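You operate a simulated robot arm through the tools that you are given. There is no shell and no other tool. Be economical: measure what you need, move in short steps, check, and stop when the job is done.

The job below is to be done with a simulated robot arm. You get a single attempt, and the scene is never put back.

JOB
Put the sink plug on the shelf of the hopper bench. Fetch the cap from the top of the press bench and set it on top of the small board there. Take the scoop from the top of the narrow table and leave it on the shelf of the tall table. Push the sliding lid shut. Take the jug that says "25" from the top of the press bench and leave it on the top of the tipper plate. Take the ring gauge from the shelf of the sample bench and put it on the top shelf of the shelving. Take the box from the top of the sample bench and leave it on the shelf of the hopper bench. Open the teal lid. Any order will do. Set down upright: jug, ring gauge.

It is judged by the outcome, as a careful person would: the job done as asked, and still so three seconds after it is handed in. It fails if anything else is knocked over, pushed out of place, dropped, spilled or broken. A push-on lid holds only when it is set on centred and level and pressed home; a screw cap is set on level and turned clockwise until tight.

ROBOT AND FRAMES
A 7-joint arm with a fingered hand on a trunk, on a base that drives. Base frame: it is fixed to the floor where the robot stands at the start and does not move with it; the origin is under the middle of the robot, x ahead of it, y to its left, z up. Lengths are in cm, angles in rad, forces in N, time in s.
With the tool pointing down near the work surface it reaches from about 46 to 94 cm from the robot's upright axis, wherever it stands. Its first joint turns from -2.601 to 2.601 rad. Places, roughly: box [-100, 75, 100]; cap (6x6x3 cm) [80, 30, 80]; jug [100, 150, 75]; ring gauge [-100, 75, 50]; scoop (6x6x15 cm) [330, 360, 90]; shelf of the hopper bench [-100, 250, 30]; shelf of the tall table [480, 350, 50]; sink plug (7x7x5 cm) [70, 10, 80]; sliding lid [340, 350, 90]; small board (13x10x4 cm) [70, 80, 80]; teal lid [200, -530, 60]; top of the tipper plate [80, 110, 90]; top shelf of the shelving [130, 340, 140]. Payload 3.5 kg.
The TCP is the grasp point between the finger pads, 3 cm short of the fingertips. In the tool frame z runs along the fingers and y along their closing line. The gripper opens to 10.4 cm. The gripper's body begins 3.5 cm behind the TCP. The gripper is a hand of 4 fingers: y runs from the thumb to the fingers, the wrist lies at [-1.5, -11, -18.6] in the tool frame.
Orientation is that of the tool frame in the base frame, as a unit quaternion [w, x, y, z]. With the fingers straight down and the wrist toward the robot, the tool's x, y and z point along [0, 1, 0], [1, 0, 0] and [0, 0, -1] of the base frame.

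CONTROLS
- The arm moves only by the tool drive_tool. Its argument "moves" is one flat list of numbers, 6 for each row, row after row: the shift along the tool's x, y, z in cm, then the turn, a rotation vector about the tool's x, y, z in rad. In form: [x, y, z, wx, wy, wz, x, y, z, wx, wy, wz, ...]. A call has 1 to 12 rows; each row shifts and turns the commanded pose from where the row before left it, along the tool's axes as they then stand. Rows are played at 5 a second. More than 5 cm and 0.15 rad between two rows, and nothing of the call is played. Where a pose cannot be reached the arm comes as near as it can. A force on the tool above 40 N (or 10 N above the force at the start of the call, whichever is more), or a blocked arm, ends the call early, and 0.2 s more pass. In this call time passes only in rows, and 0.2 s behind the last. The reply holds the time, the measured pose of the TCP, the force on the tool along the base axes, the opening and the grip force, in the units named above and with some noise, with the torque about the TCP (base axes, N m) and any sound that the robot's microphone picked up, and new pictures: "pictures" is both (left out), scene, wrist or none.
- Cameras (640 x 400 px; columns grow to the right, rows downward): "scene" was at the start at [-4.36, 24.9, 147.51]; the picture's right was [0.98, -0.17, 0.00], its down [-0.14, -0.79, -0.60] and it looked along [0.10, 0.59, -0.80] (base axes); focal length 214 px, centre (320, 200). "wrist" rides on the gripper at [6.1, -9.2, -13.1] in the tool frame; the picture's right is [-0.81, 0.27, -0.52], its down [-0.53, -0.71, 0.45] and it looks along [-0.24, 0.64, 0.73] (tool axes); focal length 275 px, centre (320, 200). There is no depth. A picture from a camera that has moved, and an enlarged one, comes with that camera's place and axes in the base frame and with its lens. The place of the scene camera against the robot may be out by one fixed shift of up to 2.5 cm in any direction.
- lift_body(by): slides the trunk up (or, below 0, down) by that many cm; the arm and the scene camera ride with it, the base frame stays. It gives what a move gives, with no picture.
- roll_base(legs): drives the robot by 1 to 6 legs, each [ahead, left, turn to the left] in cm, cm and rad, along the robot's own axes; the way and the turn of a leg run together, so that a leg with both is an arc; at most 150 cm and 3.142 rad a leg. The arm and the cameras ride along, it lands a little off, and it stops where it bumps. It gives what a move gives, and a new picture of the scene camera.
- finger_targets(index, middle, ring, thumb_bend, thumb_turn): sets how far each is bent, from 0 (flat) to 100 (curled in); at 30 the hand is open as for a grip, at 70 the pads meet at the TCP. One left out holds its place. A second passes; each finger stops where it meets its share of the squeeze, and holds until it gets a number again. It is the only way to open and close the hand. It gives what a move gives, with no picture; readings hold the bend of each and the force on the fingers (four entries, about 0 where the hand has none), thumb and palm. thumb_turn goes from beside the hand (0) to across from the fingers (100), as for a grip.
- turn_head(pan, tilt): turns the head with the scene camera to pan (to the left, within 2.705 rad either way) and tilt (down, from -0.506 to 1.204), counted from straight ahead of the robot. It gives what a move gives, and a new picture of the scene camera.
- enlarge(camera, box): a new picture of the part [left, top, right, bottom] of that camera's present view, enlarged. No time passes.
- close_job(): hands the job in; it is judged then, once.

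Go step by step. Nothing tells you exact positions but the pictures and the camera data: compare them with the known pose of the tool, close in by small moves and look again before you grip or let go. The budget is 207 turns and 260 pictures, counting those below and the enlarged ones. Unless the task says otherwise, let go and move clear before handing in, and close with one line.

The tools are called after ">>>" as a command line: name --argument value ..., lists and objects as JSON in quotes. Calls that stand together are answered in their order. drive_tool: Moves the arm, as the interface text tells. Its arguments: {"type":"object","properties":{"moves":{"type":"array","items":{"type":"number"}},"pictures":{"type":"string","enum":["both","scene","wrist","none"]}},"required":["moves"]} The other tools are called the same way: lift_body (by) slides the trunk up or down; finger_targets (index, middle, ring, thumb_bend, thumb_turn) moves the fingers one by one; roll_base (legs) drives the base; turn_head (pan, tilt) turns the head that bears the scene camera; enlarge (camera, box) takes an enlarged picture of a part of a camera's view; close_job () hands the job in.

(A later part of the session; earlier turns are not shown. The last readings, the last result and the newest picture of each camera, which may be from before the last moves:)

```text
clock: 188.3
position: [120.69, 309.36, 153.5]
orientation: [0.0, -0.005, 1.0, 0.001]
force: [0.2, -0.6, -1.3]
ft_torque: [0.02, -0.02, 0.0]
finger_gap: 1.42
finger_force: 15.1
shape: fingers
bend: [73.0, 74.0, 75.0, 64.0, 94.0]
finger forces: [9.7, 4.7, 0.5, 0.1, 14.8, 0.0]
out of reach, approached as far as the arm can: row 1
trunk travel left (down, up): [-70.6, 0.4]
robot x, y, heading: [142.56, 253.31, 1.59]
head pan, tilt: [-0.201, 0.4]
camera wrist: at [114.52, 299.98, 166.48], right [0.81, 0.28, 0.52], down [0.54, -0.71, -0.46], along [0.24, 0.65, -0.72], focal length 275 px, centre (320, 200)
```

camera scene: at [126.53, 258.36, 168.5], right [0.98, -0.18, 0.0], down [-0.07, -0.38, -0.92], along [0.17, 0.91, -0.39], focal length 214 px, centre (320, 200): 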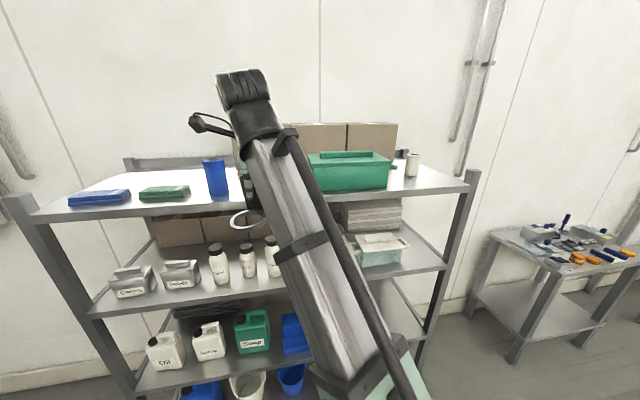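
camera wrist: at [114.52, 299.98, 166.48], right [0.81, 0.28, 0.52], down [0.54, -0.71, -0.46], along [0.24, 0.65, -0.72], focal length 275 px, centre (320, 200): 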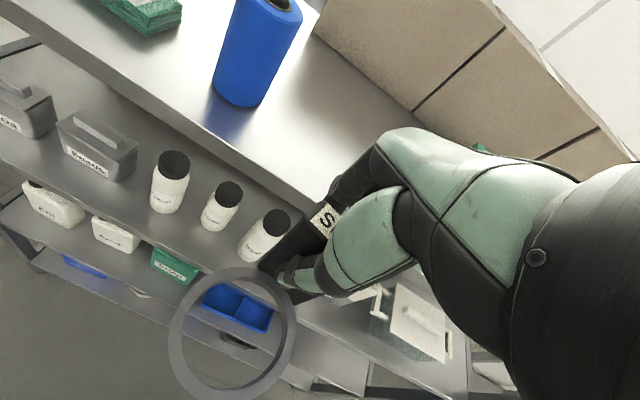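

Shelf z≈141, edge y≈321.5; clearance good. Drive ahead 13 and extend the arm the rest.

>>> roll_base --legs '[[13, 0, 0]]'

>>> drive_tool --moves '[0, 4, 0, 0, 0, 0, 0, 4, 0, 0, 0, 0, 0, 4, 0, 0, 0, 0]'

```text
clock: 189.6
position: [120.39, 322.3, 153.5]
orientation: [0.0, -0.006, 1.0, 0.0]
force: [0.4, 0.2, -1.4]
ft_torque: [-0.03, 0.01, 0.01]
finger_gap: 1.43
finger_force: 14.5
shape: fingers
bend: [73.0, 74.0, 75.0, 64.0, 94.0]
finger forces: [9.7, 4.7, 0.4, 0.0, 14.8, 0.1]
trunk travel left (down, up): [-70.6, 0.4]
robot x, y, heading: [142.97, 266.05, 1.593]
head pan, tilt: [-0.201, 0.4]
camera scene: at [126.3, 271.16, 168.5], right [0.98, -0.18, 0.0], down [-0.07, -0.38, -0.92], along [0.17, 0.91, -0.39], focal length 214 px, centre (320, 200)
```

scene: 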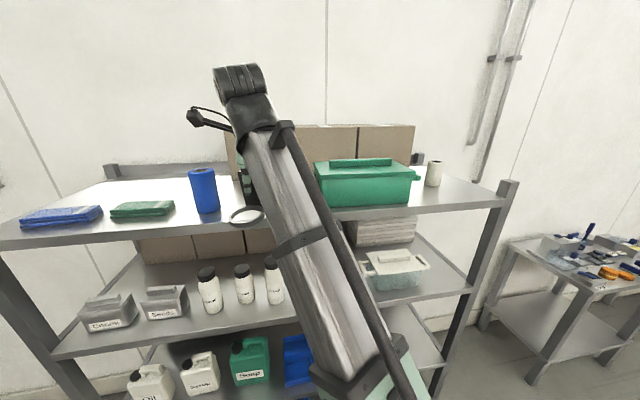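

```text
clock: 190.4
position: [120.18, 334.14, 153.53]
orientation: [-0.001, -0.006, 1.0, 0.001]
force: [0.9, -0.1, -1.6]
ft_torque: [-0.03, 0.02, -0.03]
finger_gap: 1.44
finger_force: 14.8
shape: fingers
bend: [73.0, 74.0, 75.0, 64.0, 94.0]
finger forces: [9.8, 4.6, 0.5, 0.1, 14.7, 0.0]
trunk travel left (down, up): [-70.6, 0.4]
robot x, y, heading: [142.92, 266.13, 1.588]
head pan, tilt: [-0.201, 0.4]
camera scene: at [126.29, 271.07, 168.51], right [0.98, -0.18, 0.0], down [-0.07, -0.38, -0.92], along [0.17, 0.91, -0.39], focal length 214 px, centre (320, 200)
camera wrist: at [114.0, 324.78, 166.41], right [0.81, 0.29, 0.52], down [0.54, -0.71, -0.46], along [0.24, 0.65, -0.72], focal length 275 px, centre (320, 200)
```

scene: 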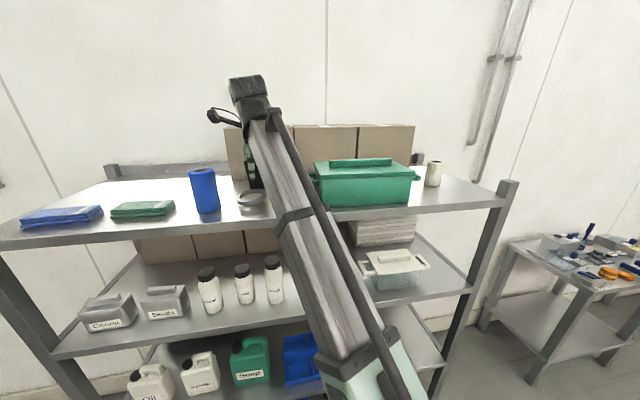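
wrist: 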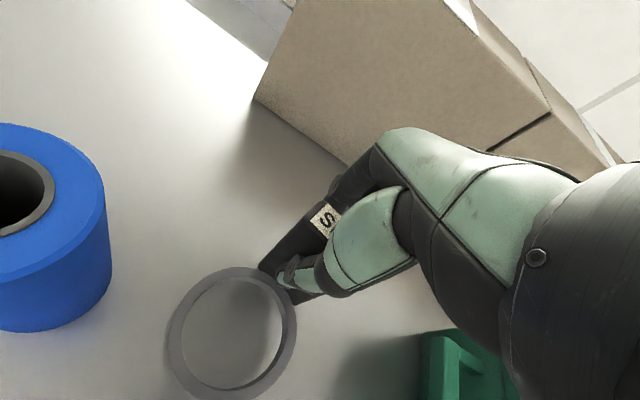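

Over the free spot. Lower to contact.

>>> drive_tool --moves '[0, 0, 2, 0, 0, 0, 0, 0, 1.5, 0, 0, 0, 0, 0, 0.5, 0, 0, 0, 0, 0, 0.4, 0, 0, 0, 0, 0, 0.4, 0, 0, 0]' --pictures "wrist"

```text
clock: 191.6
position: [120.26, 334.02, 148.85]
orientation: [0.001, -0.005, 1.0, 0.001]
force: [-0.6, 0.9, 16.9]
ft_torque: [-0.01, 0.1, -0.01]
finger_gap: 1.08
finger_force: 16.6
shape: fingers
bend: [74.0, 74.0, 75.0, 66.0, 94.0]
finger forces: [11.8, 4.7, 0.1, 0.0, 16.3, 0.1]
trunk travel left (down, up): [-70.6, 0.4]
robot x, y, heading: [143.0, 265.92, 1.591]
head pan, tilt: [-0.201, 0.4]
camera wrist: at [114.15, 324.5, 161.73], right [0.81, 0.28, 0.52], down [0.54, -0.71, -0.46], along [0.24, 0.65, -0.72], focal length 275 px, centre (320, 200)
```

wrist: 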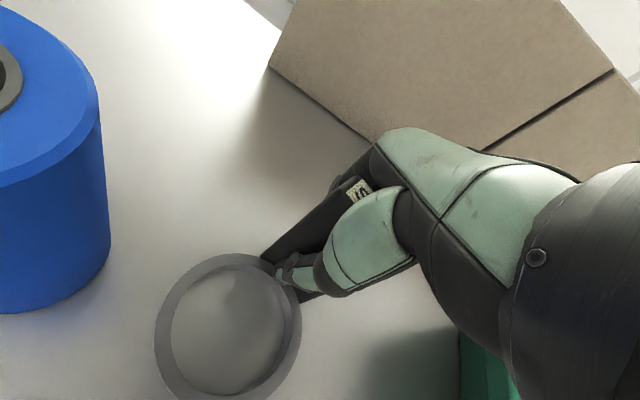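

Contact. Release and back off upward.

>>> drive_tool --moves '[0, 0, -0.3, 0, 0, 0]' --pictures "none"

>>> finger_targets --index 45 --middle 45 --ring 45 --thumb_bend 45

>>> finger_targets --index 30 --middle 30 --ring 30 --thumb_bend 30

>>> drive_tool --moves '[0, 0, -3, 0, 0, 0, 0, 0, -2, 0, 0, 0]' --pictures "wrist"

```text
clock: 192.0
position: [120.26, 333.99, 148.93]
orientation: [-0.001, -0.007, 1.0, -0.002]
force: [0.7, -1.0, 1.5]
ft_torque: [0.02, 0.02, 0.01]
finger_gap: 1.11
finger_force: 13.7
shape: fingers
bend: [74.0, 74.0, 75.0, 66.0, 94.0]
finger forces: [9.6, 3.7, 0.1, 0.1, 13.7, 0.0]
trunk travel left (down, up): [-70.6, 0.4]
robot x, y, heading: [142.57, 265.76, 1.593]
head pan, tilt: [-0.201, 0.4]
```

```text
clock: 193.0
position: [120.2, 334.04, 149.07]
orientation: [0.0, -0.006, 1.0, 0.0]
force: [-0.3, 0.4, -0.2]
ft_torque: [0.0, -0.02, -0.02]
finger_gap: 6.47
finger_force: 0.0
shape: fingers
bend: [45.0, 45.0, 45.0, 45.0, 97.0]
finger forces: [0.0, 0.0, 0.0, 0.0, 0.0, 0.0]
trunk travel left (down, up): [-70.6, 0.4]
robot x, y, heading: [142.86, 266.15, 1.591]
head pan, tilt: [-0.201, 0.4]
```

```text
clock: 194.0
position: [120.26, 334.07, 149.05]
orientation: [0.0, -0.005, 1.0, 0.0]
force: [-0.7, -0.3, -0.4]
ft_torque: [0.01, 0.0, 0.0]
finger_gap: 10.26
finger_force: 0.1
shape: fingers
bend: [30.0, 30.0, 30.0, 30.0, 97.0]
finger forces: [0.1, 0.0, 0.1, 0.0, 0.1, 0.0]
trunk travel left (down, up): [-70.6, 0.4]
robot x, y, heading: [142.63, 265.89, 1.587]
head pan, tilt: [-0.201, 0.4]
```

```text
clock: 194.6
position: [120.13, 334.17, 154.31]
orientation: [0.0, -0.006, 1.0, 0.0]
force: [0.9, 0.7, 1.0]
ft_torque: [0.04, -0.01, 0.04]
finger_gap: 10.31
finger_force: 0.1
shape: fingers
bend: [30.0, 30.0, 30.0, 30.0, 97.0]
finger forces: [0.0, 0.0, 0.1, 0.0, 0.1, 0.0]
trunk travel left (down, up): [-70.6, 0.4]
robot x, y, heading: [142.93, 265.84, 1.593]
head pan, tilt: [-0.201, 0.4]
camera wrist: at [114.06, 324.73, 167.11], right [0.81, 0.28, 0.52], down [0.54, -0.71, -0.46], along [0.24, 0.65, -0.72], focal length 275 px, centre (320, 200)
```

wrist: 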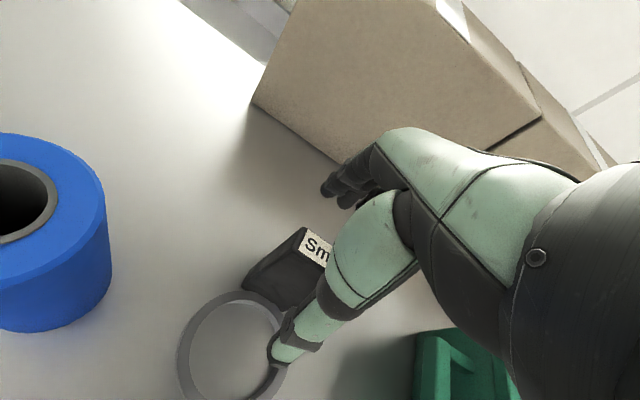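

Gauge stands upright. Raise further before backing so the fingers clear the handle.

>>> drive_tool --moves '[0, 0, -2, 0, 0, 0, 0, 0, -2, 0, 0, 0]' --pictures "wrist"

```text
clock: 195.2
position: [120.19, 334.12, 158.06]
orientation: [0.0, -0.006, 1.0, 0.0]
force: [0.9, 0.2, 0.3]
ft_torque: [0.02, 0.03, -0.01]
finger_gap: 10.29
finger_force: 0.0
shape: fingers
bend: [30.0, 30.0, 30.0, 30.0, 97.0]
finger forces: [0.0, 0.0, 0.1, 0.0, 0.0, 0.0]
trunk travel left (down, up): [-70.6, 0.4]
robot x, y, heading: [142.92, 266.04, 1.59]
head pan, tilt: [-0.201, 0.4]
camera wrist: at [114.14, 324.71, 171.06], right [0.81, 0.28, 0.52], down [0.54, -0.71, -0.46], along [0.24, 0.65, -0.72], focal length 275 px, centre (320, 200)
```

wrist: 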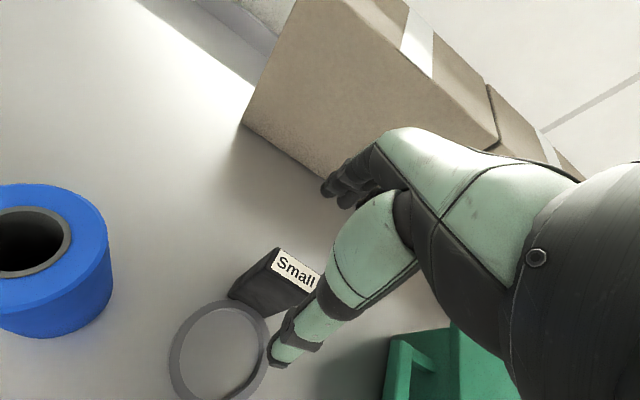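

Clear. Back off, lower the arm, and drive right toward the narrow table.

>>> roll_base --legs '[[-25, 0, 0]]'

>>> drive_tool --moves '[0, 0, 5, 0, 0, 0, 0, 0, 5, 0, 0, 0, 0, -2, 4, 0, 0, 0, 0, -3, 4, 0, 0, 0, 0, -3, 4, 0, 0, 0, 0, -3, 4, 0, 0, 0, 0, 0, 5, 0, 0, 0, 0, 0, 5, 0, 0, 0, 0, 0, 5, 0, 0, 0]' --pictures "none"

>>> roll_base --legs '[[0, -100, 0], [0, -70, 0]]'

```text
clock: 197.0
position: [120.49, 308.81, 158.18]
orientation: [0.0, -0.006, 1.0, 0.001]
force: [0.2, -0.9, -0.2]
ft_torque: [0.01, -0.03, -0.02]
finger_gap: 10.25
finger_force: 0.0
shape: fingers
bend: [30.0, 30.0, 30.0, 30.0, 97.0]
finger forces: [0.1, 0.1, 0.0, 0.0, 0.0, 0.1]
trunk travel left (down, up): [-70.6, 0.4]
robot x, y, heading: [142.93, 241.02, 1.595]
head pan, tilt: [-0.201, 0.4]
camera scene: at [126.79, 245.67, 168.52], right [0.98, -0.18, 0.0], down [-0.07, -0.38, -0.92], along [0.16, 0.91, -0.39], focal length 214 px, centre (320, 200)
```

scene: 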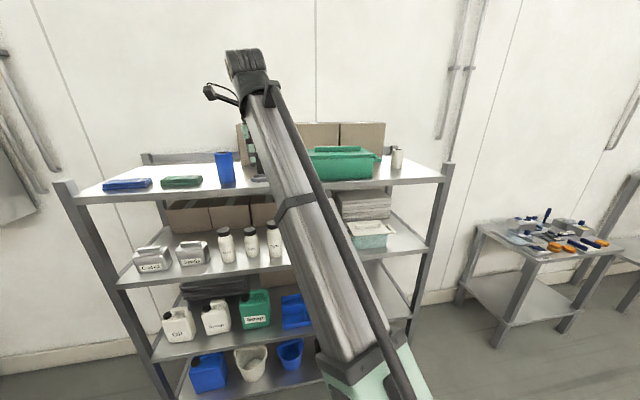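

```text
clock: 199.0
position: [120.8, 297.67, 116.9]
orientation: [0.0, -0.007, 1.0, 0.001]
force: [-0.6, 0.2, 0.3]
ft_torque: [-0.01, 0.02, -0.01]
finger_gap: 10.3
finger_force: 0.0
shape: fingers
bend: [30.0, 30.0, 30.0, 30.0, 97.0]
finger forces: [0.0, 0.0, 0.1, 0.0, 0.1, 0.1]
trunk travel left (down, up): [-70.6, 0.4]
robot x, y, heading: [143.42, 241.24, 1.597]
head pan, tilt: [-0.201, 0.4]
```

```text
clock: 207.6
position: [289.25, 302.73, 116.97]
orientation: [0.0, -0.015, 1.0, 0.0]
force: [-0.3, 0.5, -0.1]
ft_torque: [0.01, 0.05, 0.02]
finger_gap: 10.28
finger_force: 0.1
shape: fingers
bend: [30.0, 30.0, 30.0, 30.0, 97.0]
finger forces: [0.0, 0.1, 0.1, 0.0, 0.1, 0.1]
trunk travel left (down, up): [-70.6, 0.4]
robot x, y, heading: [312.37, 246.22, 1.602]
head pan, tilt: [-0.201, 0.4]
camera scene: at [295.84, 250.89, 168.52], right [0.99, -0.17, 0.0], down [-0.07, -0.38, -0.92], along [0.15, 0.91, -0.39], focal length 214 px, centre (320, 200)
```

scene: 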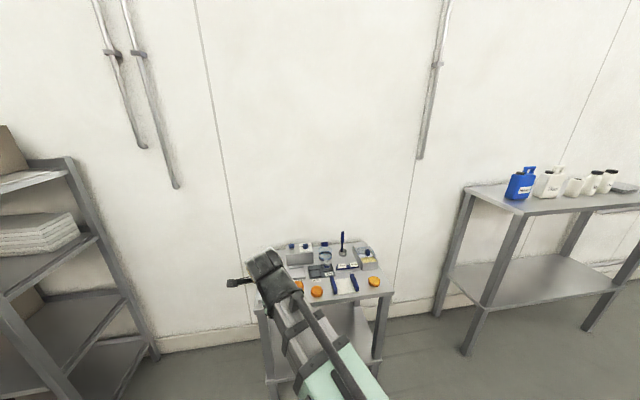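

>>> turn_head --pan -0.1 --tilt 0.7

>>> enlarge --camera "scene" --box '[240, 140, 400, 240]'

>>> drive_tool --moves '[0, 0, 0, 0, 0, 0]' --pictures "wrist"

```text
clock: 208.4
position: [289.35, 302.71, 117.06]
orientation: [0.001, -0.013, 1.0, 0.001]
force: [-1.1, 0.0, 0.7]
ft_torque: [0.01, -0.01, -0.01]
finger_gap: 10.33
finger_force: 0.1
shape: fingers
bend: [30.0, 30.0, 30.0, 30.0, 97.0]
finger forces: [0.0, 0.0, 0.1, 0.0, 0.0, 0.0]
trunk travel left (down, up): [-70.6, 0.4]
robot x, y, heading: [312.13, 246.0, 1.601]
head pan, tilt: [-0.099, 0.7]
camera scene: at [294.8, 250.23, 165.83], right [1.0, -0.07, 0.0], down [-0.04, -0.64, -0.77], along [0.05, 0.76, -0.64], focal length 214 px, centre (320, 200)
```

scene: 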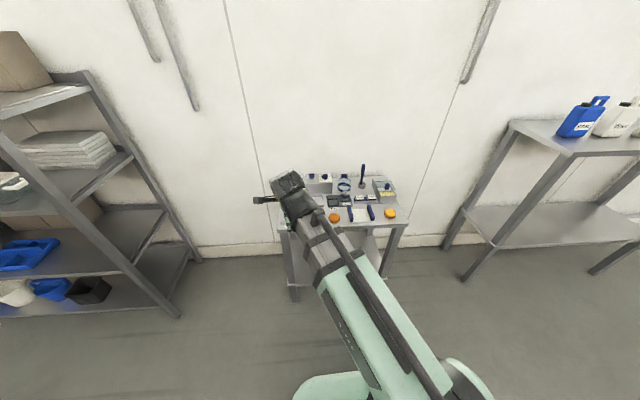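

```text
4.00 times, centred on (320, 190) of scene
camera zoom: at [294.8, 250.23, 165.83], right [1.0, -0.07, 0.0], down [-0.04, -0.64, -0.77], along [0.05, 0.76, -0.64], focal length 858 px, centre (320, 240)
```

zoom: 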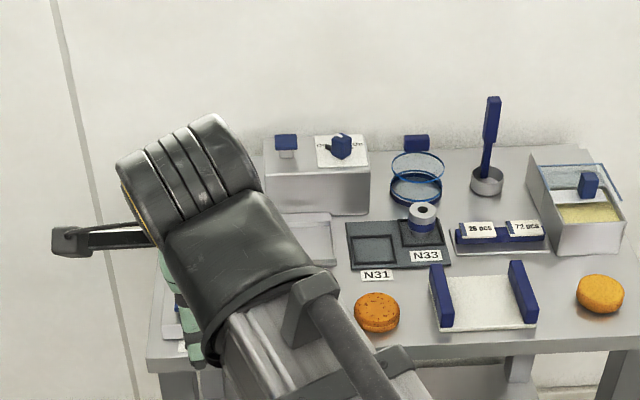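

```text
clock: 208.8
position: [289.17, 302.64, 117.0]
orientation: [-0.001, -0.014, 1.0, 0.0]
force: [0.6, 0.0, 0.3]
ft_torque: [0.01, 0.02, 0.01]
finger_gap: 10.27
finger_force: 0.1
shape: fingers
bend: [30.0, 30.0, 30.0, 30.0, 97.0]
finger forces: [0.0, 0.0, 0.1, 0.0, 0.0, 0.0]
trunk travel left (down, up): [-70.6, 0.4]
robot x, y, heading: [312.31, 246.51, 1.606]
head pan, tilt: [-0.099, 0.7]
camera wrist: at [283.23, 293.25, 129.89], right [0.8, 0.3, 0.52], down [0.55, -0.7, -0.46], along [0.23, 0.65, -0.72], focal length 275 px, centre (320, 200)
```

wrist: 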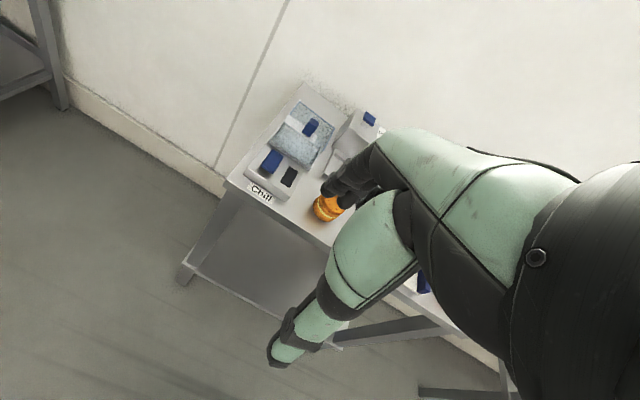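

The scoop stands upright at ≈[329,359]; the sliding-lid box is at the right with lid knob ≈[342,350]. Drive nearer with arm kept left of them.

>>> roll_base --legs '[[18, -14, -0.03]]'

>>> turn_head --pan -0.1 --tilt 0.8

>>> enlarge --camera "scene" --box '[240, 100, 440, 225]'

>>> drive_tool --moves '[0, 0, 0, 0, 0, 0]' --pictures "wrist"

```text
clock: 210.5
position: [304.77, 321.24, 117.09]
orientation: [0.0, 0.002, 1.0, -0.001]
force: [0.6, -0.5, 0.9]
ft_torque: [-0.04, -0.01, 0.01]
finger_gap: 10.3
finger_force: 0.0
shape: fingers
bend: [30.0, 30.0, 30.0, 30.0, 97.0]
finger forces: [0.1, 0.1, 0.1, 0.0, 0.0, 0.0]
trunk travel left (down, up): [-70.6, 0.4]
robot x, y, heading: [325.99, 263.74, 1.576]
head pan, tilt: [-0.099, 0.7]
camera scene: at [308.74, 268.49, 165.83], right [1.0, -0.1, 0.0], down [-0.06, -0.64, -0.76], along [0.07, 0.76, -0.64], focal length 214 px, centre (320, 200)
```

scene: 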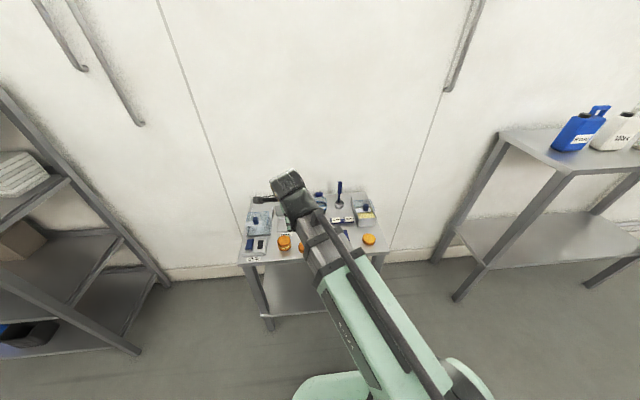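

```text
clock: 211.1
position: [304.77, 321.11, 117.01]
orientation: [0.0, 0.003, 1.0, 0.0]
force: [0.7, 0.5, 0.1]
ft_torque: [-0.02, 0.0, -0.02]
finger_gap: 10.28
finger_force: 0.1
shape: fingers
bend: [30.0, 30.0, 30.0, 30.0, 97.0]
finger forces: [0.1, 0.0, 0.0, 0.0, 0.1, 0.1]
trunk travel left (down, up): [-70.6, 0.4]
robot x, y, heading: [326.07, 263.72, 1.566]
head pan, tilt: [-0.099, 0.799]
camera scene: at [308.62, 267.97, 165.01], right [1.0, -0.1, 0.0], down [-0.07, -0.71, -0.7], along [0.07, 0.69, -0.72], focal length 214 px, centre (320, 200)
```

scene: 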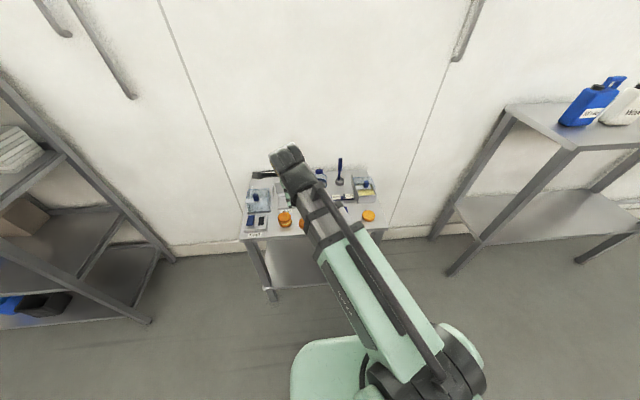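

```text
3.20 times, centred on (340, 162) of scene
camera zoom: at [308.62, 267.97, 165.01], right [1.0, -0.1, 0.0], down [-0.07, -0.71, -0.7], along [0.07, 0.69, -0.72], focal length 686 px, centre (256, 320)
```

zoom: 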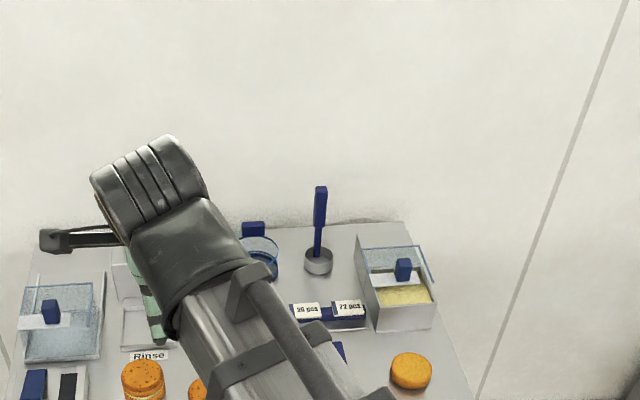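

```text
clock: 211.5
position: [304.76, 321.09, 117.02]
orientation: [0.0, 0.002, 1.0, -0.001]
force: [0.0, 0.0, 1.5]
ft_torque: [-0.01, 0.02, -0.01]
finger_gap: 10.29
finger_force: 0.1
shape: fingers
bend: [30.0, 30.0, 30.0, 30.0, 97.0]
finger forces: [0.0, 0.0, 0.0, 0.1, 0.0, 0.0]
trunk travel left (down, up): [-70.6, 0.4]
robot x, y, heading: [326.01, 263.56, 1.572]
head pan, tilt: [-0.099, 0.799]
camera wrist: at [298.51, 311.8, 129.89], right [0.81, 0.27, 0.52], down [0.53, -0.72, -0.46], along [0.25, 0.64, -0.72], focal length 275 px, centre (320, 200)
```

wrist: 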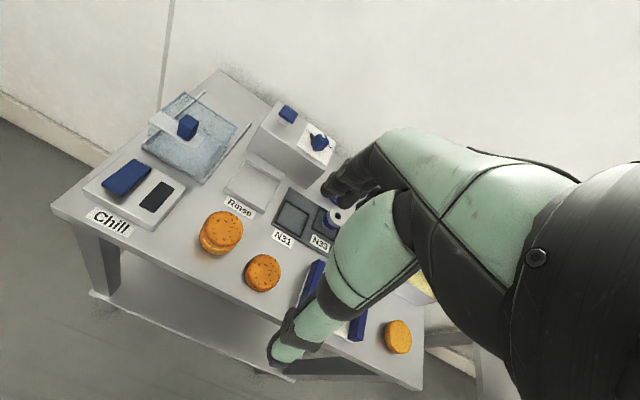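

Table seen. Move the arm toward the scoop (≈[328,358], handle top z≈100) and look with the wrist camera.

>>> drive_tool --moves '[-3, 3.8, 0, 0, 0, 0, -3, 3.8, 0, 0, 0, 0, -3, 3.8, 0, 0, 0, 0, -3, 3.8, 0, 0, 0, 0, -3, 3.8, 0, 0, 0, 0]'

>>> enlarge --camera "wrist" --box '[200, 120, 440, 280]'

```text
clock: 212.7
position: [319.95, 340.03, 116.97]
orientation: [0.0, 0.001, 1.0, 0.0]
force: [-0.3, -0.4, -0.1]
ft_torque: [-0.01, 0.04, -0.02]
finger_gap: 10.29
finger_force: 0.0
shape: fingers
bend: [30.0, 30.0, 30.0, 30.0, 97.0]
finger forces: [0.0, 0.0, 0.0, 0.0, 0.1, 0.0]
trunk travel left (down, up): [-70.6, 0.4]
robot x, y, heading: [325.94, 263.84, 1.574]
head pan, tilt: [-0.099, 0.799]
camera scene: at [308.66, 268.02, 165.0], right [1.0, -0.1, 0.0], down [-0.07, -0.71, -0.7], along [0.07, 0.69, -0.72], focal length 214 px, centre (320, 200)
camera wrist: at [313.68, 330.7, 129.92], right [0.81, 0.27, 0.52], down [0.53, -0.72, -0.46], along [0.25, 0.64, -0.72], focal length 275 px, centre (320, 200)
```

scene: 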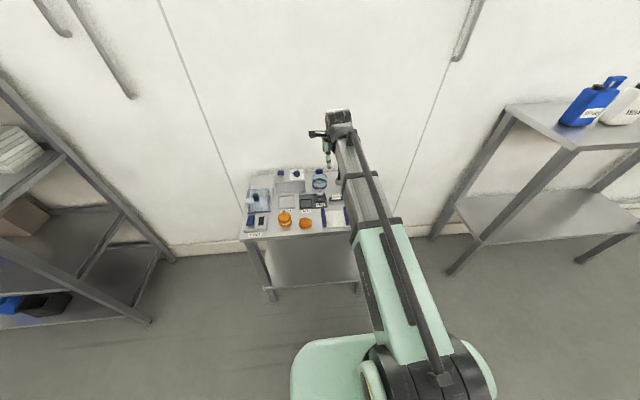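
wrist: 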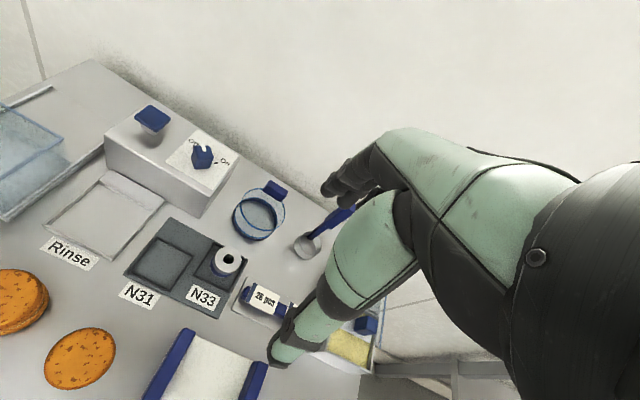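

```text
2.50 times, centred on (320, 200) of wrist
camera zoom: at [313.68, 330.7, 129.92], right [0.81, 0.27, 0.52], down [0.53, -0.72, -0.46], along [0.25, 0.64, -0.72], focal length 688 px, centre (320, 200)
```

zoom: 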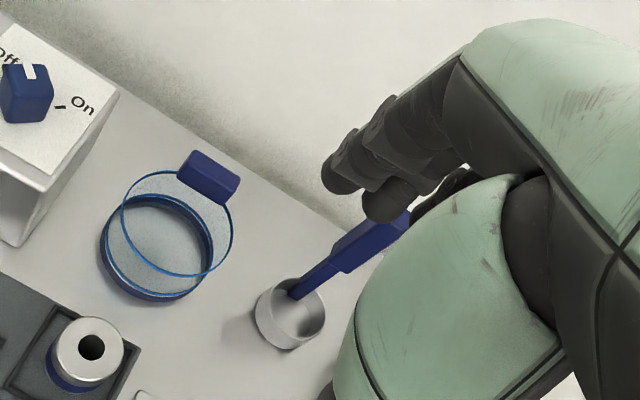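

Scoop cup ≈[330.6,359.5], handle ≈[331.3,362], table z≈82. Drive ahead 12 and bring the hand above the handle.

>>> roll_base --legs '[[12, 0, 0]]'

>>> drive_tool --moves '[-4, 3, 0, 0, 0, 0, -4, 3, 0, 0, 0, 0, -3.6, 3, 0, 0, 0, 0]' --pictures "wrist"

```text
clock: 214.0
position: [319.81, 351.87, 116.8]
orientation: [0.0, 0.003, 1.0, 0.0]
force: [0.1, 1.3, -0.6]
ft_torque: [-0.01, 0.03, 0.01]
finger_gap: 10.31
finger_force: 0.0
shape: fingers
bend: [30.0, 30.0, 30.0, 30.0, 97.0]
finger forces: [0.1, 0.1, 0.0, 0.0, 0.1, 0.0]
trunk travel left (down, up): [-70.6, 0.4]
robot x, y, heading: [325.89, 275.93, 1.571]
head pan, tilt: [-0.099, 0.799]
camera scene: at [308.61, 280.1, 165.0], right [1.0, -0.1, 0.0], down [-0.07, -0.71, -0.7], along [0.07, 0.69, -0.72], focal length 214 px, centre (320, 200)
```

scene: 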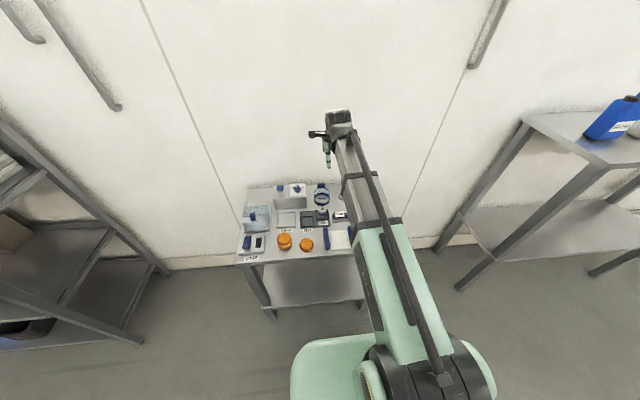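

```text
clock: 214.8
position: [331.68, 360.93, 116.98]
orientation: [0.0, 0.003, 1.0, -0.001]
force: [-0.8, 0.1, 0.0]
ft_torque: [0.04, 0.01, -0.01]
finger_gap: 10.29
finger_force: 0.1
shape: fingers
bend: [30.0, 30.0, 30.0, 30.0, 97.0]
finger forces: [0.0, 0.0, 0.0, 0.0, 0.0, 0.0]
trunk travel left (down, up): [-70.6, 0.4]
robot x, y, heading: [325.68, 276.1, 1.573]
head pan, tilt: [-0.099, 0.799]
camera wrist: at [325.45, 351.73, 129.87], right [0.81, 0.27, 0.52], down [0.53, -0.72, -0.46], along [0.25, 0.64, -0.72], focal length 275 px, centre (320, 200)
```

wrist: 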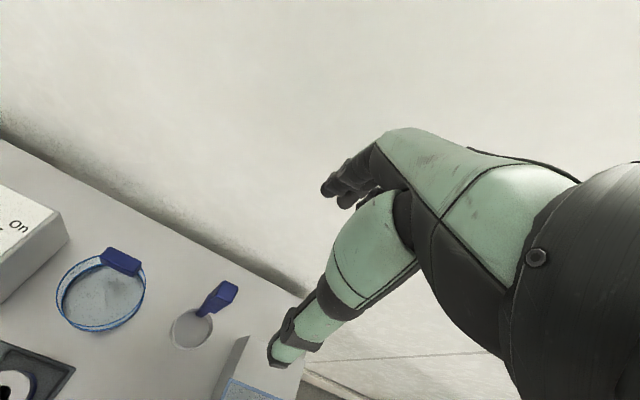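

Handle ≈[330,361.5], top z≈98. Fine adjust and descend to z≈95.

>>> drive_tool --moves '[1.2, 0.4, 4, 0, 0, 0, 0, 0, 4, 0, 0, 0, 0, 0, 4, 0, 0, 0]' --pictures "wrist"

```text
clock: 215.6
position: [330.38, 361.44, 104.84]
orientation: [0.0, 0.003, 1.0, 0.0]
force: [0.1, 1.0, -0.7]
ft_torque: [0.02, 0.02, 0.01]
finger_gap: 10.28
finger_force: 0.1
shape: fingers
bend: [30.0, 30.0, 30.0, 30.0, 97.0]
finger forces: [0.0, 0.0, 0.1, 0.0, 0.0, 0.0]
trunk travel left (down, up): [-70.6, 0.4]
robot x, y, heading: [326.14, 275.75, 1.569]
head pan, tilt: [-0.099, 0.799]
camera wrist: at [324.18, 352.04, 117.71], right [0.81, 0.27, 0.52], down [0.53, -0.72, -0.46], along [0.25, 0.64, -0.72], focal length 275 px, centre (320, 200)
```

wrist: 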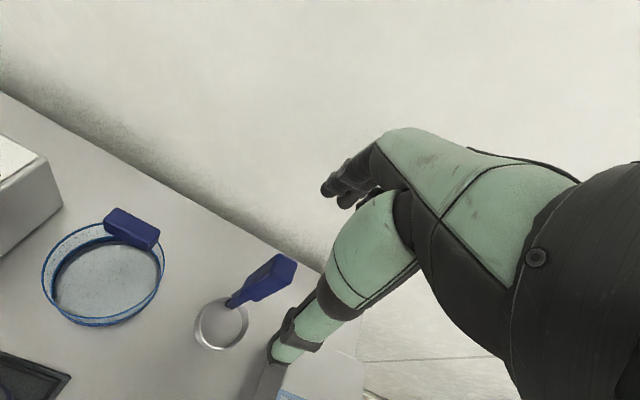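

>>> drive_tool --moves '[0, 0.7, 4, 0, 0, 0, 0, 0, 4, 0, 0, 0, 0, 0, 3.3, 0, 0, 0]' --pictures "wrist"

```text
clock: 216.4
position: [330.5, 361.8, 93.73]
orientation: [0.0, 0.002, 1.0, 0.0]
force: [-0.6, 0.5, 0.2]
ft_torque: [0.0, 0.03, 0.03]
finger_gap: 10.26
finger_force: 0.1
shape: fingers
bend: [30.0, 30.0, 30.0, 30.0, 97.0]
finger forces: [0.0, 0.0, 0.0, 0.1, 0.0, 0.0]
trunk travel left (down, up): [-70.6, 0.4]
robot x, y, heading: [325.4, 275.78, 1.569]
head pan, tilt: [-0.099, 0.799]
camera wrist: at [324.2, 352.51, 106.55], right [0.81, 0.27, 0.52], down [0.53, -0.72, -0.46], along [0.25, 0.64, -0.72], focal length 275 px, centre (320, 200)
```

wrist: 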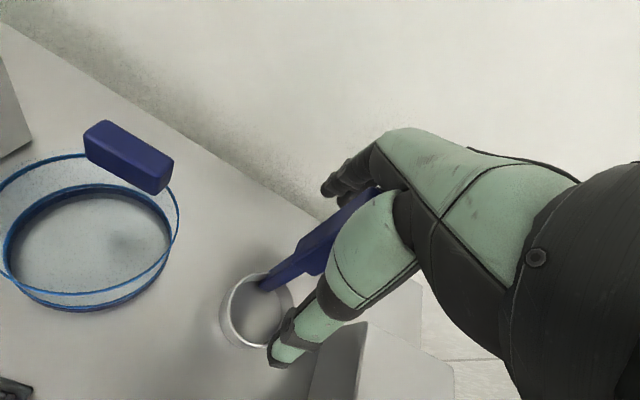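

Handle lies between thumb and fingers. Close.

>>> finger_targets --index 60 --middle 60 --ring 60 --thumb_bend 58

>>> finger_targets --index 76 --middle 76 --ring 76 --thumb_bend 76

>>> drive_tool --moves '[0, 0, -2, 0, 0, 0, 0, 0, -3, 0, 0, 0]' --pictures "wrist"

```text
clock: 217.4
position: [330.45, 361.8, 93.68]
orientation: [0.0, 0.003, 1.0, 0.0]
force: [-0.3, -0.4, 0.4]
ft_torque: [0.03, -0.04, -0.01]
finger_gap: 3.08
finger_force: 0.1
shape: fingers
bend: [60.0, 60.0, 60.0, 57.0, 97.0]
finger forces: [0.1, 0.1, 0.1, 0.1, 0.2, 0.1]
trunk travel left (down, up): [-70.6, 0.4]
robot x, y, heading: [325.85, 275.73, 1.572]
head pan, tilt: [-0.099, 0.799]
```

```text
clock: 218.4
position: [330.49, 361.83, 93.83]
orientation: [0.001, 0.003, 1.0, 0.0]
force: [-0.3, -0.9, -0.4]
ft_torque: [0.0, 0.01, -0.02]
finger_gap: 1.25
finger_force: 10.8
shape: fingers
bend: [72.0, 76.0, 76.0, 67.0, 97.0]
finger forces: [10.3, 1.0, 0.0, 0.1, 11.6, 0.0]
trunk travel left (down, up): [-70.6, 0.4]
robot x, y, heading: [326.1, 275.92, 1.573]
head pan, tilt: [-0.099, 0.799]
```

```text
clock: 219.0
position: [330.55, 361.87, 98.74]
orientation: [0.001, 0.003, 1.0, 0.0]
force: [0.5, 0.2, -1.0]
ft_torque: [0.01, 0.01, 0.06]
finger_gap: 1.23
finger_force: 11.5
shape: fingers
bend: [73.0, 76.0, 76.0, 67.0, 97.0]
finger forces: [10.3, 0.9, 0.0, 0.1, 11.6, 0.0]
trunk travel left (down, up): [-70.6, 0.4]
robot x, y, heading: [325.97, 275.57, 1.573]
head pan, tilt: [-0.099, 0.799]
camera wrist: at [324.2, 352.62, 111.64], right [0.81, 0.27, 0.52], down [0.53, -0.72, -0.46], along [0.25, 0.64, -0.72], focal length 275 px, centre (320, 200)
```

wrist: 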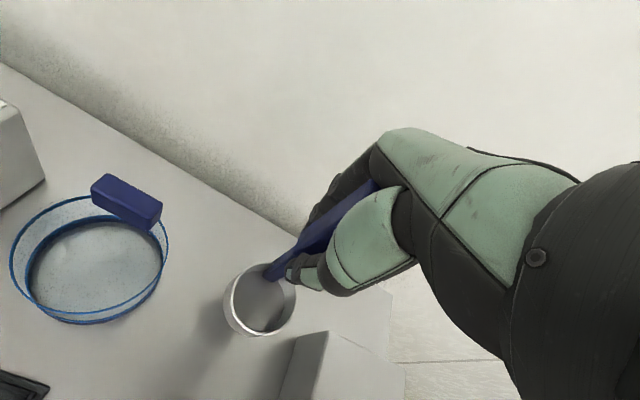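

Scoop is held upright. Raise, retract and drive to the tall table.

>>> drive_tool --moves '[0, 0, -4.5, 0, 0, 0, 0, 0, -4.5, 0, 0, 0, 0, 0, -4.5, 0, 0, 0, 0, -4.5, 0, 0, 0, 0, 0, -4.5, 0, 0, 0, 0, 0, -4.5, 0, 0, 0, 0, 0, -4.5, 0, 0, 0, 0, 0, -4.5, 0, 0, 0, 0, 0, -4.5, 0, 0, 0, 0, 0, -3, 0, 0, 0, 0]' --pictures "none"

>>> turn_head --pan -0.1 --tilt 0.5

>>> roll_base --legs '[[-32, 0, 0], [0, -130, 0]]'

```text
clock: 221.2
position: [330.22, 331.72, 112.22]
orientation: [0.001, 0.003, 1.0, 0.001]
force: [-0.7, -1.0, -1.7]
ft_torque: [0.01, -0.01, 0.05]
finger_gap: 1.19
finger_force: 11.1
shape: fingers
bend: [73.0, 76.0, 76.0, 67.0, 97.0]
finger forces: [10.4, 1.0, 0.1, 0.1, 11.5, 0.1]
trunk travel left (down, up): [-70.6, 0.4]
robot x, y, heading: [326.07, 275.73, 1.572]
head pan, tilt: [-0.099, 0.799]
```

```text
clock: 222.0
position: [330.24, 331.83, 112.11]
orientation: [0.0, 0.002, 1.0, 0.0]
force: [-0.8, -0.5, -1.1]
ft_torque: [0.04, -0.01, 0.0]
finger_gap: 1.21
finger_force: 11.1
shape: fingers
bend: [73.0, 76.0, 76.0, 67.0, 97.0]
finger forces: [10.4, 1.0, 0.0, 0.1, 11.5, 0.0]
trunk travel left (down, up): [-70.6, 0.4]
robot x, y, heading: [326.28, 275.76, 1.57]
head pan, tilt: [-0.099, 0.499]
camera scene: at [308.71, 280.94, 167.59], right [1.0, -0.1, 0.0], down [-0.05, -0.48, -0.88], along [0.09, 0.87, -0.48], focal length 214 px, centre (320, 200)
```

scene: 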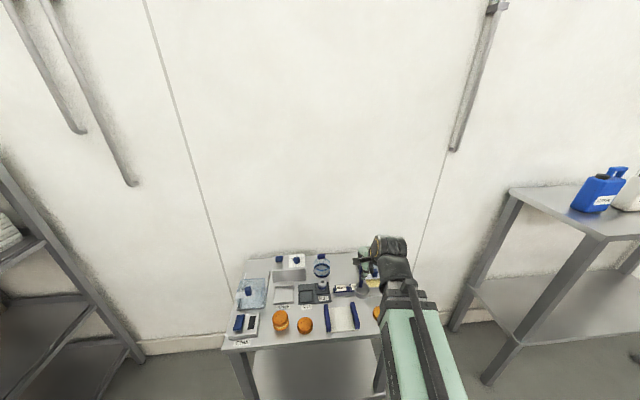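

```text
clock: 230.2
position: [458.91, 299.96, 112.24]
orientation: [-0.001, 0.001, 1.0, -0.001]
force: [0.0, -0.2, -1.1]
ft_torque: [-0.02, -0.02, -0.01]
finger_gap: 1.2
finger_force: 11.7
shape: fingers
bend: [73.0, 76.0, 76.0, 67.0, 97.0]
finger forces: [10.5, 1.1, 0.1, 0.1, 11.4, 0.0]
trunk travel left (down, up): [-70.6, 0.4]
robot x, y, heading: [454.52, 243.7, 1.578]
head pan, tilt: [-0.099, 0.499]
camera scene: at [437.62, 248.96, 167.6], right [1.0, -0.09, 0.0], down [-0.05, -0.48, -0.88], along [0.08, 0.87, -0.48], focal length 214 px, centre (320, 200)
```

scene: 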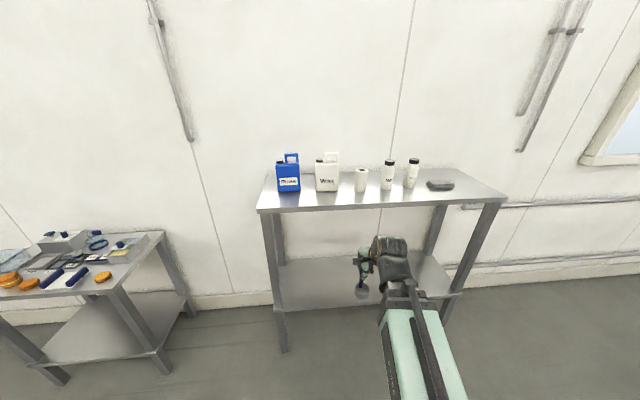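

Tall table: shelf z≈50, front y≈328, x 421–530, empty. Lower the trunk 40 and reach in.

>>> lift_body --by -40

>>> roll_base --legs '[[18, 0, 0]]'

>>> drive_tool --moves '[0, 4.5, 0, 0, 0, 0, 0, 4.5, 0, 0, 0, 0, 0, 4.5, 0, 0, 0, 0, 0, 4.5, 0, 0, 0, 0, 0, 4, 0, 0, 0, 0]'

```text
clock: 234.0
position: [458.94, 299.82, 72.17]
orientation: [0.0, 0.001, 1.0, 0.0]
force: [-0.7, 0.5, -0.5]
ft_torque: [0.05, 0.02, 0.01]
finger_gap: 1.2
finger_force: 11.3
shape: fingers
bend: [73.0, 76.0, 76.0, 67.0, 97.0]
finger forces: [10.4, 0.9, 0.0, 0.0, 11.4, 0.0]
trunk travel left (down, up): [-30.6, 40.4]
robot x, y, heading: [454.88, 243.88, 1.577]
head pan, tilt: [-0.099, 0.499]
```

```text
clock: 235.5
position: [458.99, 317.7, 72.16]
orientation: [0.0, 0.002, 1.0, -0.001]
force: [-0.2, -1.3, -1.7]
ft_torque: [0.04, 0.03, -0.01]
finger_gap: 1.18
finger_force: 11.5
shape: fingers
bend: [73.0, 76.0, 76.0, 67.0, 97.0]
finger forces: [10.6, 0.9, 0.0, 0.1, 11.4, 0.0]
trunk travel left (down, up): [-30.6, 40.4]
robot x, y, heading: [454.95, 261.65, 1.575]
head pan, tilt: [-0.099, 0.499]
camera scene: at [437.54, 266.87, 127.6], right [1.0, -0.1, 0.0], down [-0.05, -0.48, -0.88], along [0.09, 0.87, -0.48], focal length 214 px, centre (320, 200)
```

scene: 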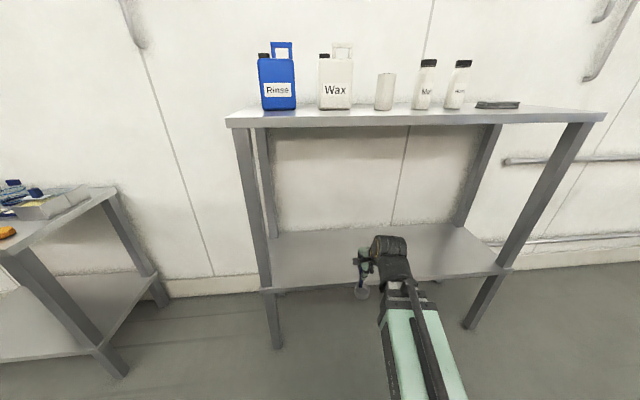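

```text
clock: 236.7
position: [459.18, 339.75, 72.06]
orientation: [0.0, 0.003, 1.0, 0.0]
force: [-0.4, 0.2, -1.7]
ft_torque: [0.06, -0.02, -0.03]
finger_gap: 1.15
finger_force: 11.0
shape: fingers
bend: [73.0, 76.0, 76.0, 68.0, 97.0]
finger forces: [10.5, 1.0, 0.0, 0.0, 11.5, 0.0]
trunk travel left (down, up): [-30.6, 40.4]
robot x, y, heading: [455.1, 261.54, 1.573]
head pan, tilt: [-0.099, 0.499]
camera scene: at [437.54, 266.88, 127.6], right [1.0, -0.1, 0.0], down [-0.05, -0.48, -0.88], along [0.09, 0.87, -0.48], focal length 214 px, centre (320, 200)
camera wrist: at [452.93, 330.47, 85.09], right [0.81, 0.27, 0.52], down [0.53, -0.72, -0.46], along [0.25, 0.64, -0.72], focal length 275 px, centre (320, 200)
```

scene: 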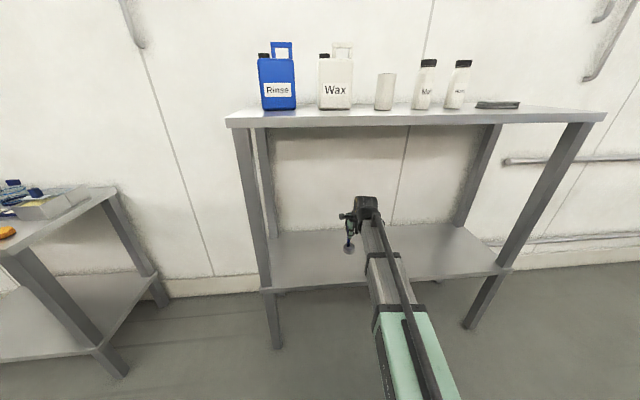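
wrist: 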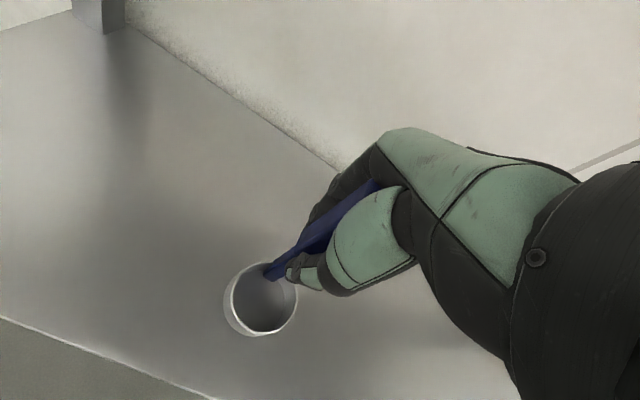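

>>> drive_tool --moves '[0, 4, 2, 0, 0, 0, 0, 1, 4, 0, 0, 0, 0, 0, 3, 0, 0, 0, 0, 0, 1, 0, 0, 0, 0, 0, 0.5, 0, 0, 0]' --pictures "wrist"

```text
clock: 237.9
position: [459.08, 344.65, 61.78]
orientation: [0.0, 0.002, 1.0, 0.0]
force: [-0.6, 0.8, -1.0]
ft_torque: [0.02, -0.04, 0.01]
finger_gap: 1.13
finger_force: 11.3
shape: fingers
bend: [73.0, 76.0, 76.0, 68.0, 97.0]
finger forces: [10.6, 0.8, 0.1, 0.0, 11.3, 0.1]
trunk travel left (down, up): [-30.6, 40.4]
robot x, y, heading: [455.2, 262.09, 1.573]
head pan, tilt: [-0.099, 0.499]
camera wrist: at [452.88, 335.4, 74.64], right [0.81, 0.27, 0.52], down [0.53, -0.72, -0.46], along [0.25, 0.64, -0.72], focal length 275 px, centre (320, 200)
```

wrist: 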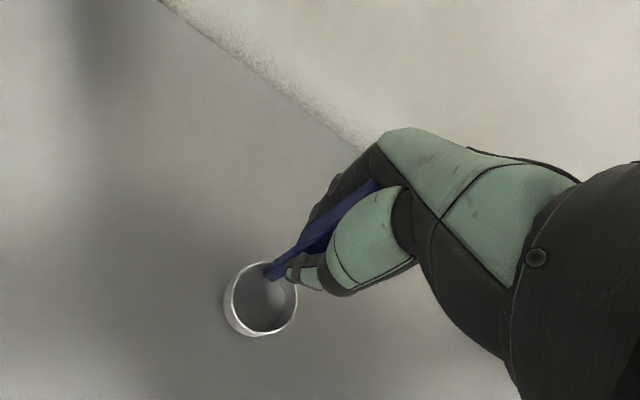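

>>> drive_tool --moves '[0, 0, 0.5, 0, 0, 0, 0, 0, 0.4, 0, 0, 0]' --pictures "none"

>>> drive_tool --moves '[0, 0, 0.4, 0, 0, 0]' --pictures "none"

```text
clock: 238.5
position: [458.93, 344.53, 60.83]
orientation: [0.0, 0.003, 1.0, 0.0]
force: [-0.9, -0.3, -1.6]
ft_torque: [-0.01, 0.0, -0.02]
finger_gap: 1.14
finger_force: 11.4
shape: fingers
bend: [73.0, 76.0, 76.0, 68.0, 97.0]
finger forces: [10.6, 0.9, 0.1, 0.1, 11.3, 0.0]
trunk travel left (down, up): [-30.6, 40.4]
robot x, y, heading: [454.79, 261.86, 1.569]
head pan, tilt: [-0.099, 0.499]
```

```text
clock: 238.9
position: [459.09, 344.7, 60.39]
orientation: [0.001, 0.002, 1.0, 0.0]
force: [-0.6, -0.2, -1.3]
ft_torque: [0.03, -0.01, 0.04]
finger_gap: 1.16
finger_force: 11.7
shape: fingers
bend: [73.0, 76.0, 76.0, 68.0, 97.0]
finger forces: [10.5, 0.9, 0.0, 0.0, 11.3, 0.0]
trunk travel left (down, up): [-30.6, 40.4]
robot x, y, heading: [454.55, 261.54, 1.57]
head pan, tilt: [-0.099, 0.499]
```

No contact yet; keep lowering in small steps.

>>> drive_tool --moves '[0, 0, 0.4, 0, 0, 0, 0, 0, 0.4, 0, 0, 0]' --pictures "none"

>>> drive_tool --moves '[0, 0, 0.4, 0, 0, 0]' --pictures "wrist"

```text
clock: 239.5
position: [458.98, 344.87, 59.74]
orientation: [0.0, 0.003, 1.0, 0.0]
force: [0.1, 0.3, -0.6]
ft_torque: [0.0, 0.0, 0.01]
finger_gap: 1.14
finger_force: 11.7
shape: fingers
bend: [73.0, 76.0, 76.0, 68.0, 97.0]
finger forces: [10.6, 0.9, 0.0, 0.0, 11.4, 0.0]
trunk travel left (down, up): [-30.6, 40.4]
robot x, y, heading: [454.81, 261.53, 1.572]
head pan, tilt: [-0.099, 0.499]
```

```text
clock: 239.9
position: [459.04, 344.74, 59.33]
orientation: [0.001, 0.001, 1.0, 0.001]
force: [-0.1, 0.3, 2.1]
ft_torque: [-0.08, 0.0, -0.04]
finger_gap: 1.1
finger_force: 10.4
shape: fingers
bend: [73.0, 76.0, 76.0, 68.0, 97.0]
finger forces: [10.4, 0.9, 0.0, 0.1, 9.7, 0.2]
trunk travel left (down, up): [-30.6, 40.4]
robot x, y, heading: [454.6, 261.72, 1.57]
head pan, tilt: [-0.099, 0.499]
camera wrist: at [452.79, 335.45, 72.24], right [0.81, 0.27, 0.52], down [0.53, -0.71, -0.46], along [0.25, 0.64, -0.72], focal length 275 px, centre (320, 200)
```

wrist: 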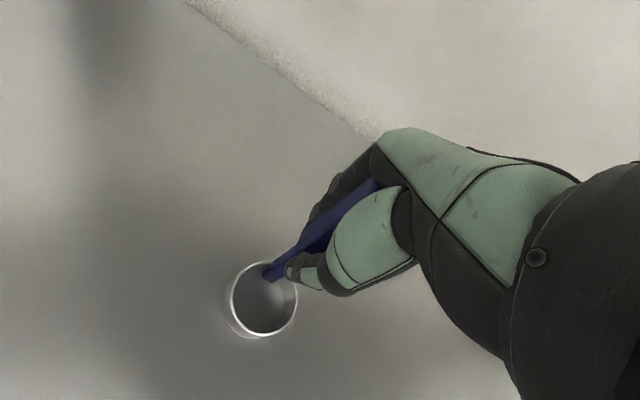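

Contact. Release gently in two steps.

>>> drive_tool --moves '[0, 0, 0.15, 0, 0, 0]' --pictures "none"

>>> finger_targets --index 60 --middle 60 --ring 60 --thumb_bend 58

>>> finger_targets --index 30 --middle 30 --ring 30 --thumb_bend 30

>>> drive_tool --moves '[0, 0, -4, 0, 0, 0, 0, 0, -4, 0, 0, 0, 0, 0, -3, 0, 0, 0]' --pictures "wrist"

```text
clock: 240.3
position: [459.07, 344.73, 59.2]
orientation: [-0.001, 0.001, 1.0, 0.001]
force: [0.9, 2.9, 4.8]
ft_torque: [-0.07, 0.01, -0.05]
finger_gap: 0.98
finger_force: 10.9
shape: fingers
bend: [74.0, 76.0, 76.0, 69.0, 97.0]
finger forces: [9.7, 1.2, 0.0, 0.0, 9.4, 1.7]
trunk travel left (down, up): [-30.6, 40.4]
robot x, y, heading: [454.71, 261.78, 1.572]
head pan, tilt: [-0.099, 0.499]
```

```text
clock: 241.3
position: [459.0, 344.64, 59.23]
orientation: [0.0, 0.001, 1.0, 0.0]
force: [-0.4, -0.3, 0.3]
ft_torque: [-0.01, 0.0, 0.02]
finger_gap: 2.96
finger_force: 0.2
shape: fingers
bend: [60.0, 60.0, 60.0, 57.0, 97.0]
finger forces: [0.0, 0.0, 0.1, 0.1, 0.1, 0.1]
trunk travel left (down, up): [-30.6, 40.4]
robot x, y, heading: [454.79, 261.83, 1.575]
head pan, tilt: [-0.099, 0.499]
```

```text
clock: 242.3
position: [459.0, 344.78, 59.21]
orientation: [0.0, 0.002, 1.0, 0.0]
force: [0.4, -0.1, 0.2]
ft_torque: [-0.02, 0.0, -0.01]
finger_gap: 10.27
finger_force: 0.0
shape: fingers
bend: [30.0, 30.0, 30.0, 30.0, 97.0]
finger forces: [0.0, 0.0, 0.0, 0.0, 0.0, 0.0]
trunk travel left (down, up): [-30.6, 40.4]
robot x, y, heading: [454.69, 261.72, 1.576]
head pan, tilt: [-0.099, 0.499]
```

```text
clock: 243.1
position: [459.07, 344.65, 70.26]
orientation: [0.0, 0.003, 1.0, 0.0]
force: [0.6, -0.2, -0.1]
ft_torque: [0.02, -0.01, 0.02]
finger_gap: 10.28
finger_force: 0.0
shape: fingers
bend: [30.0, 30.0, 30.0, 30.0, 97.0]
finger forces: [0.0, 0.1, 0.0, 0.0, 0.1, 0.0]
trunk travel left (down, up): [-30.6, 40.4]
robot x, y, heading: [454.62, 261.68, 1.576]
head pan, tilt: [-0.099, 0.499]
camera wrist: at [452.8, 335.34, 83.1], right [0.81, 0.27, 0.52], down [0.53, -0.72, -0.46], along [0.25, 0.64, -0.72], focal length 275 px, centre (320, 200)
```

wrist: 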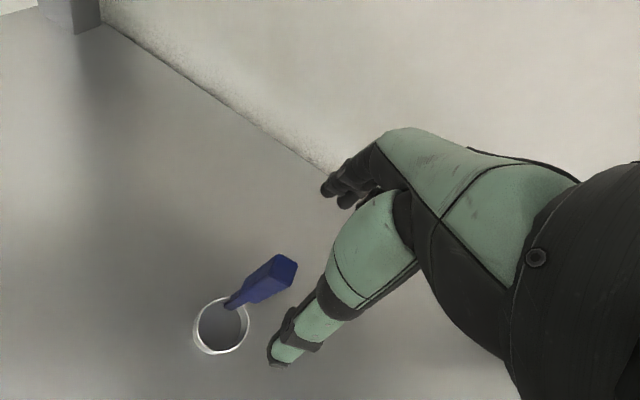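

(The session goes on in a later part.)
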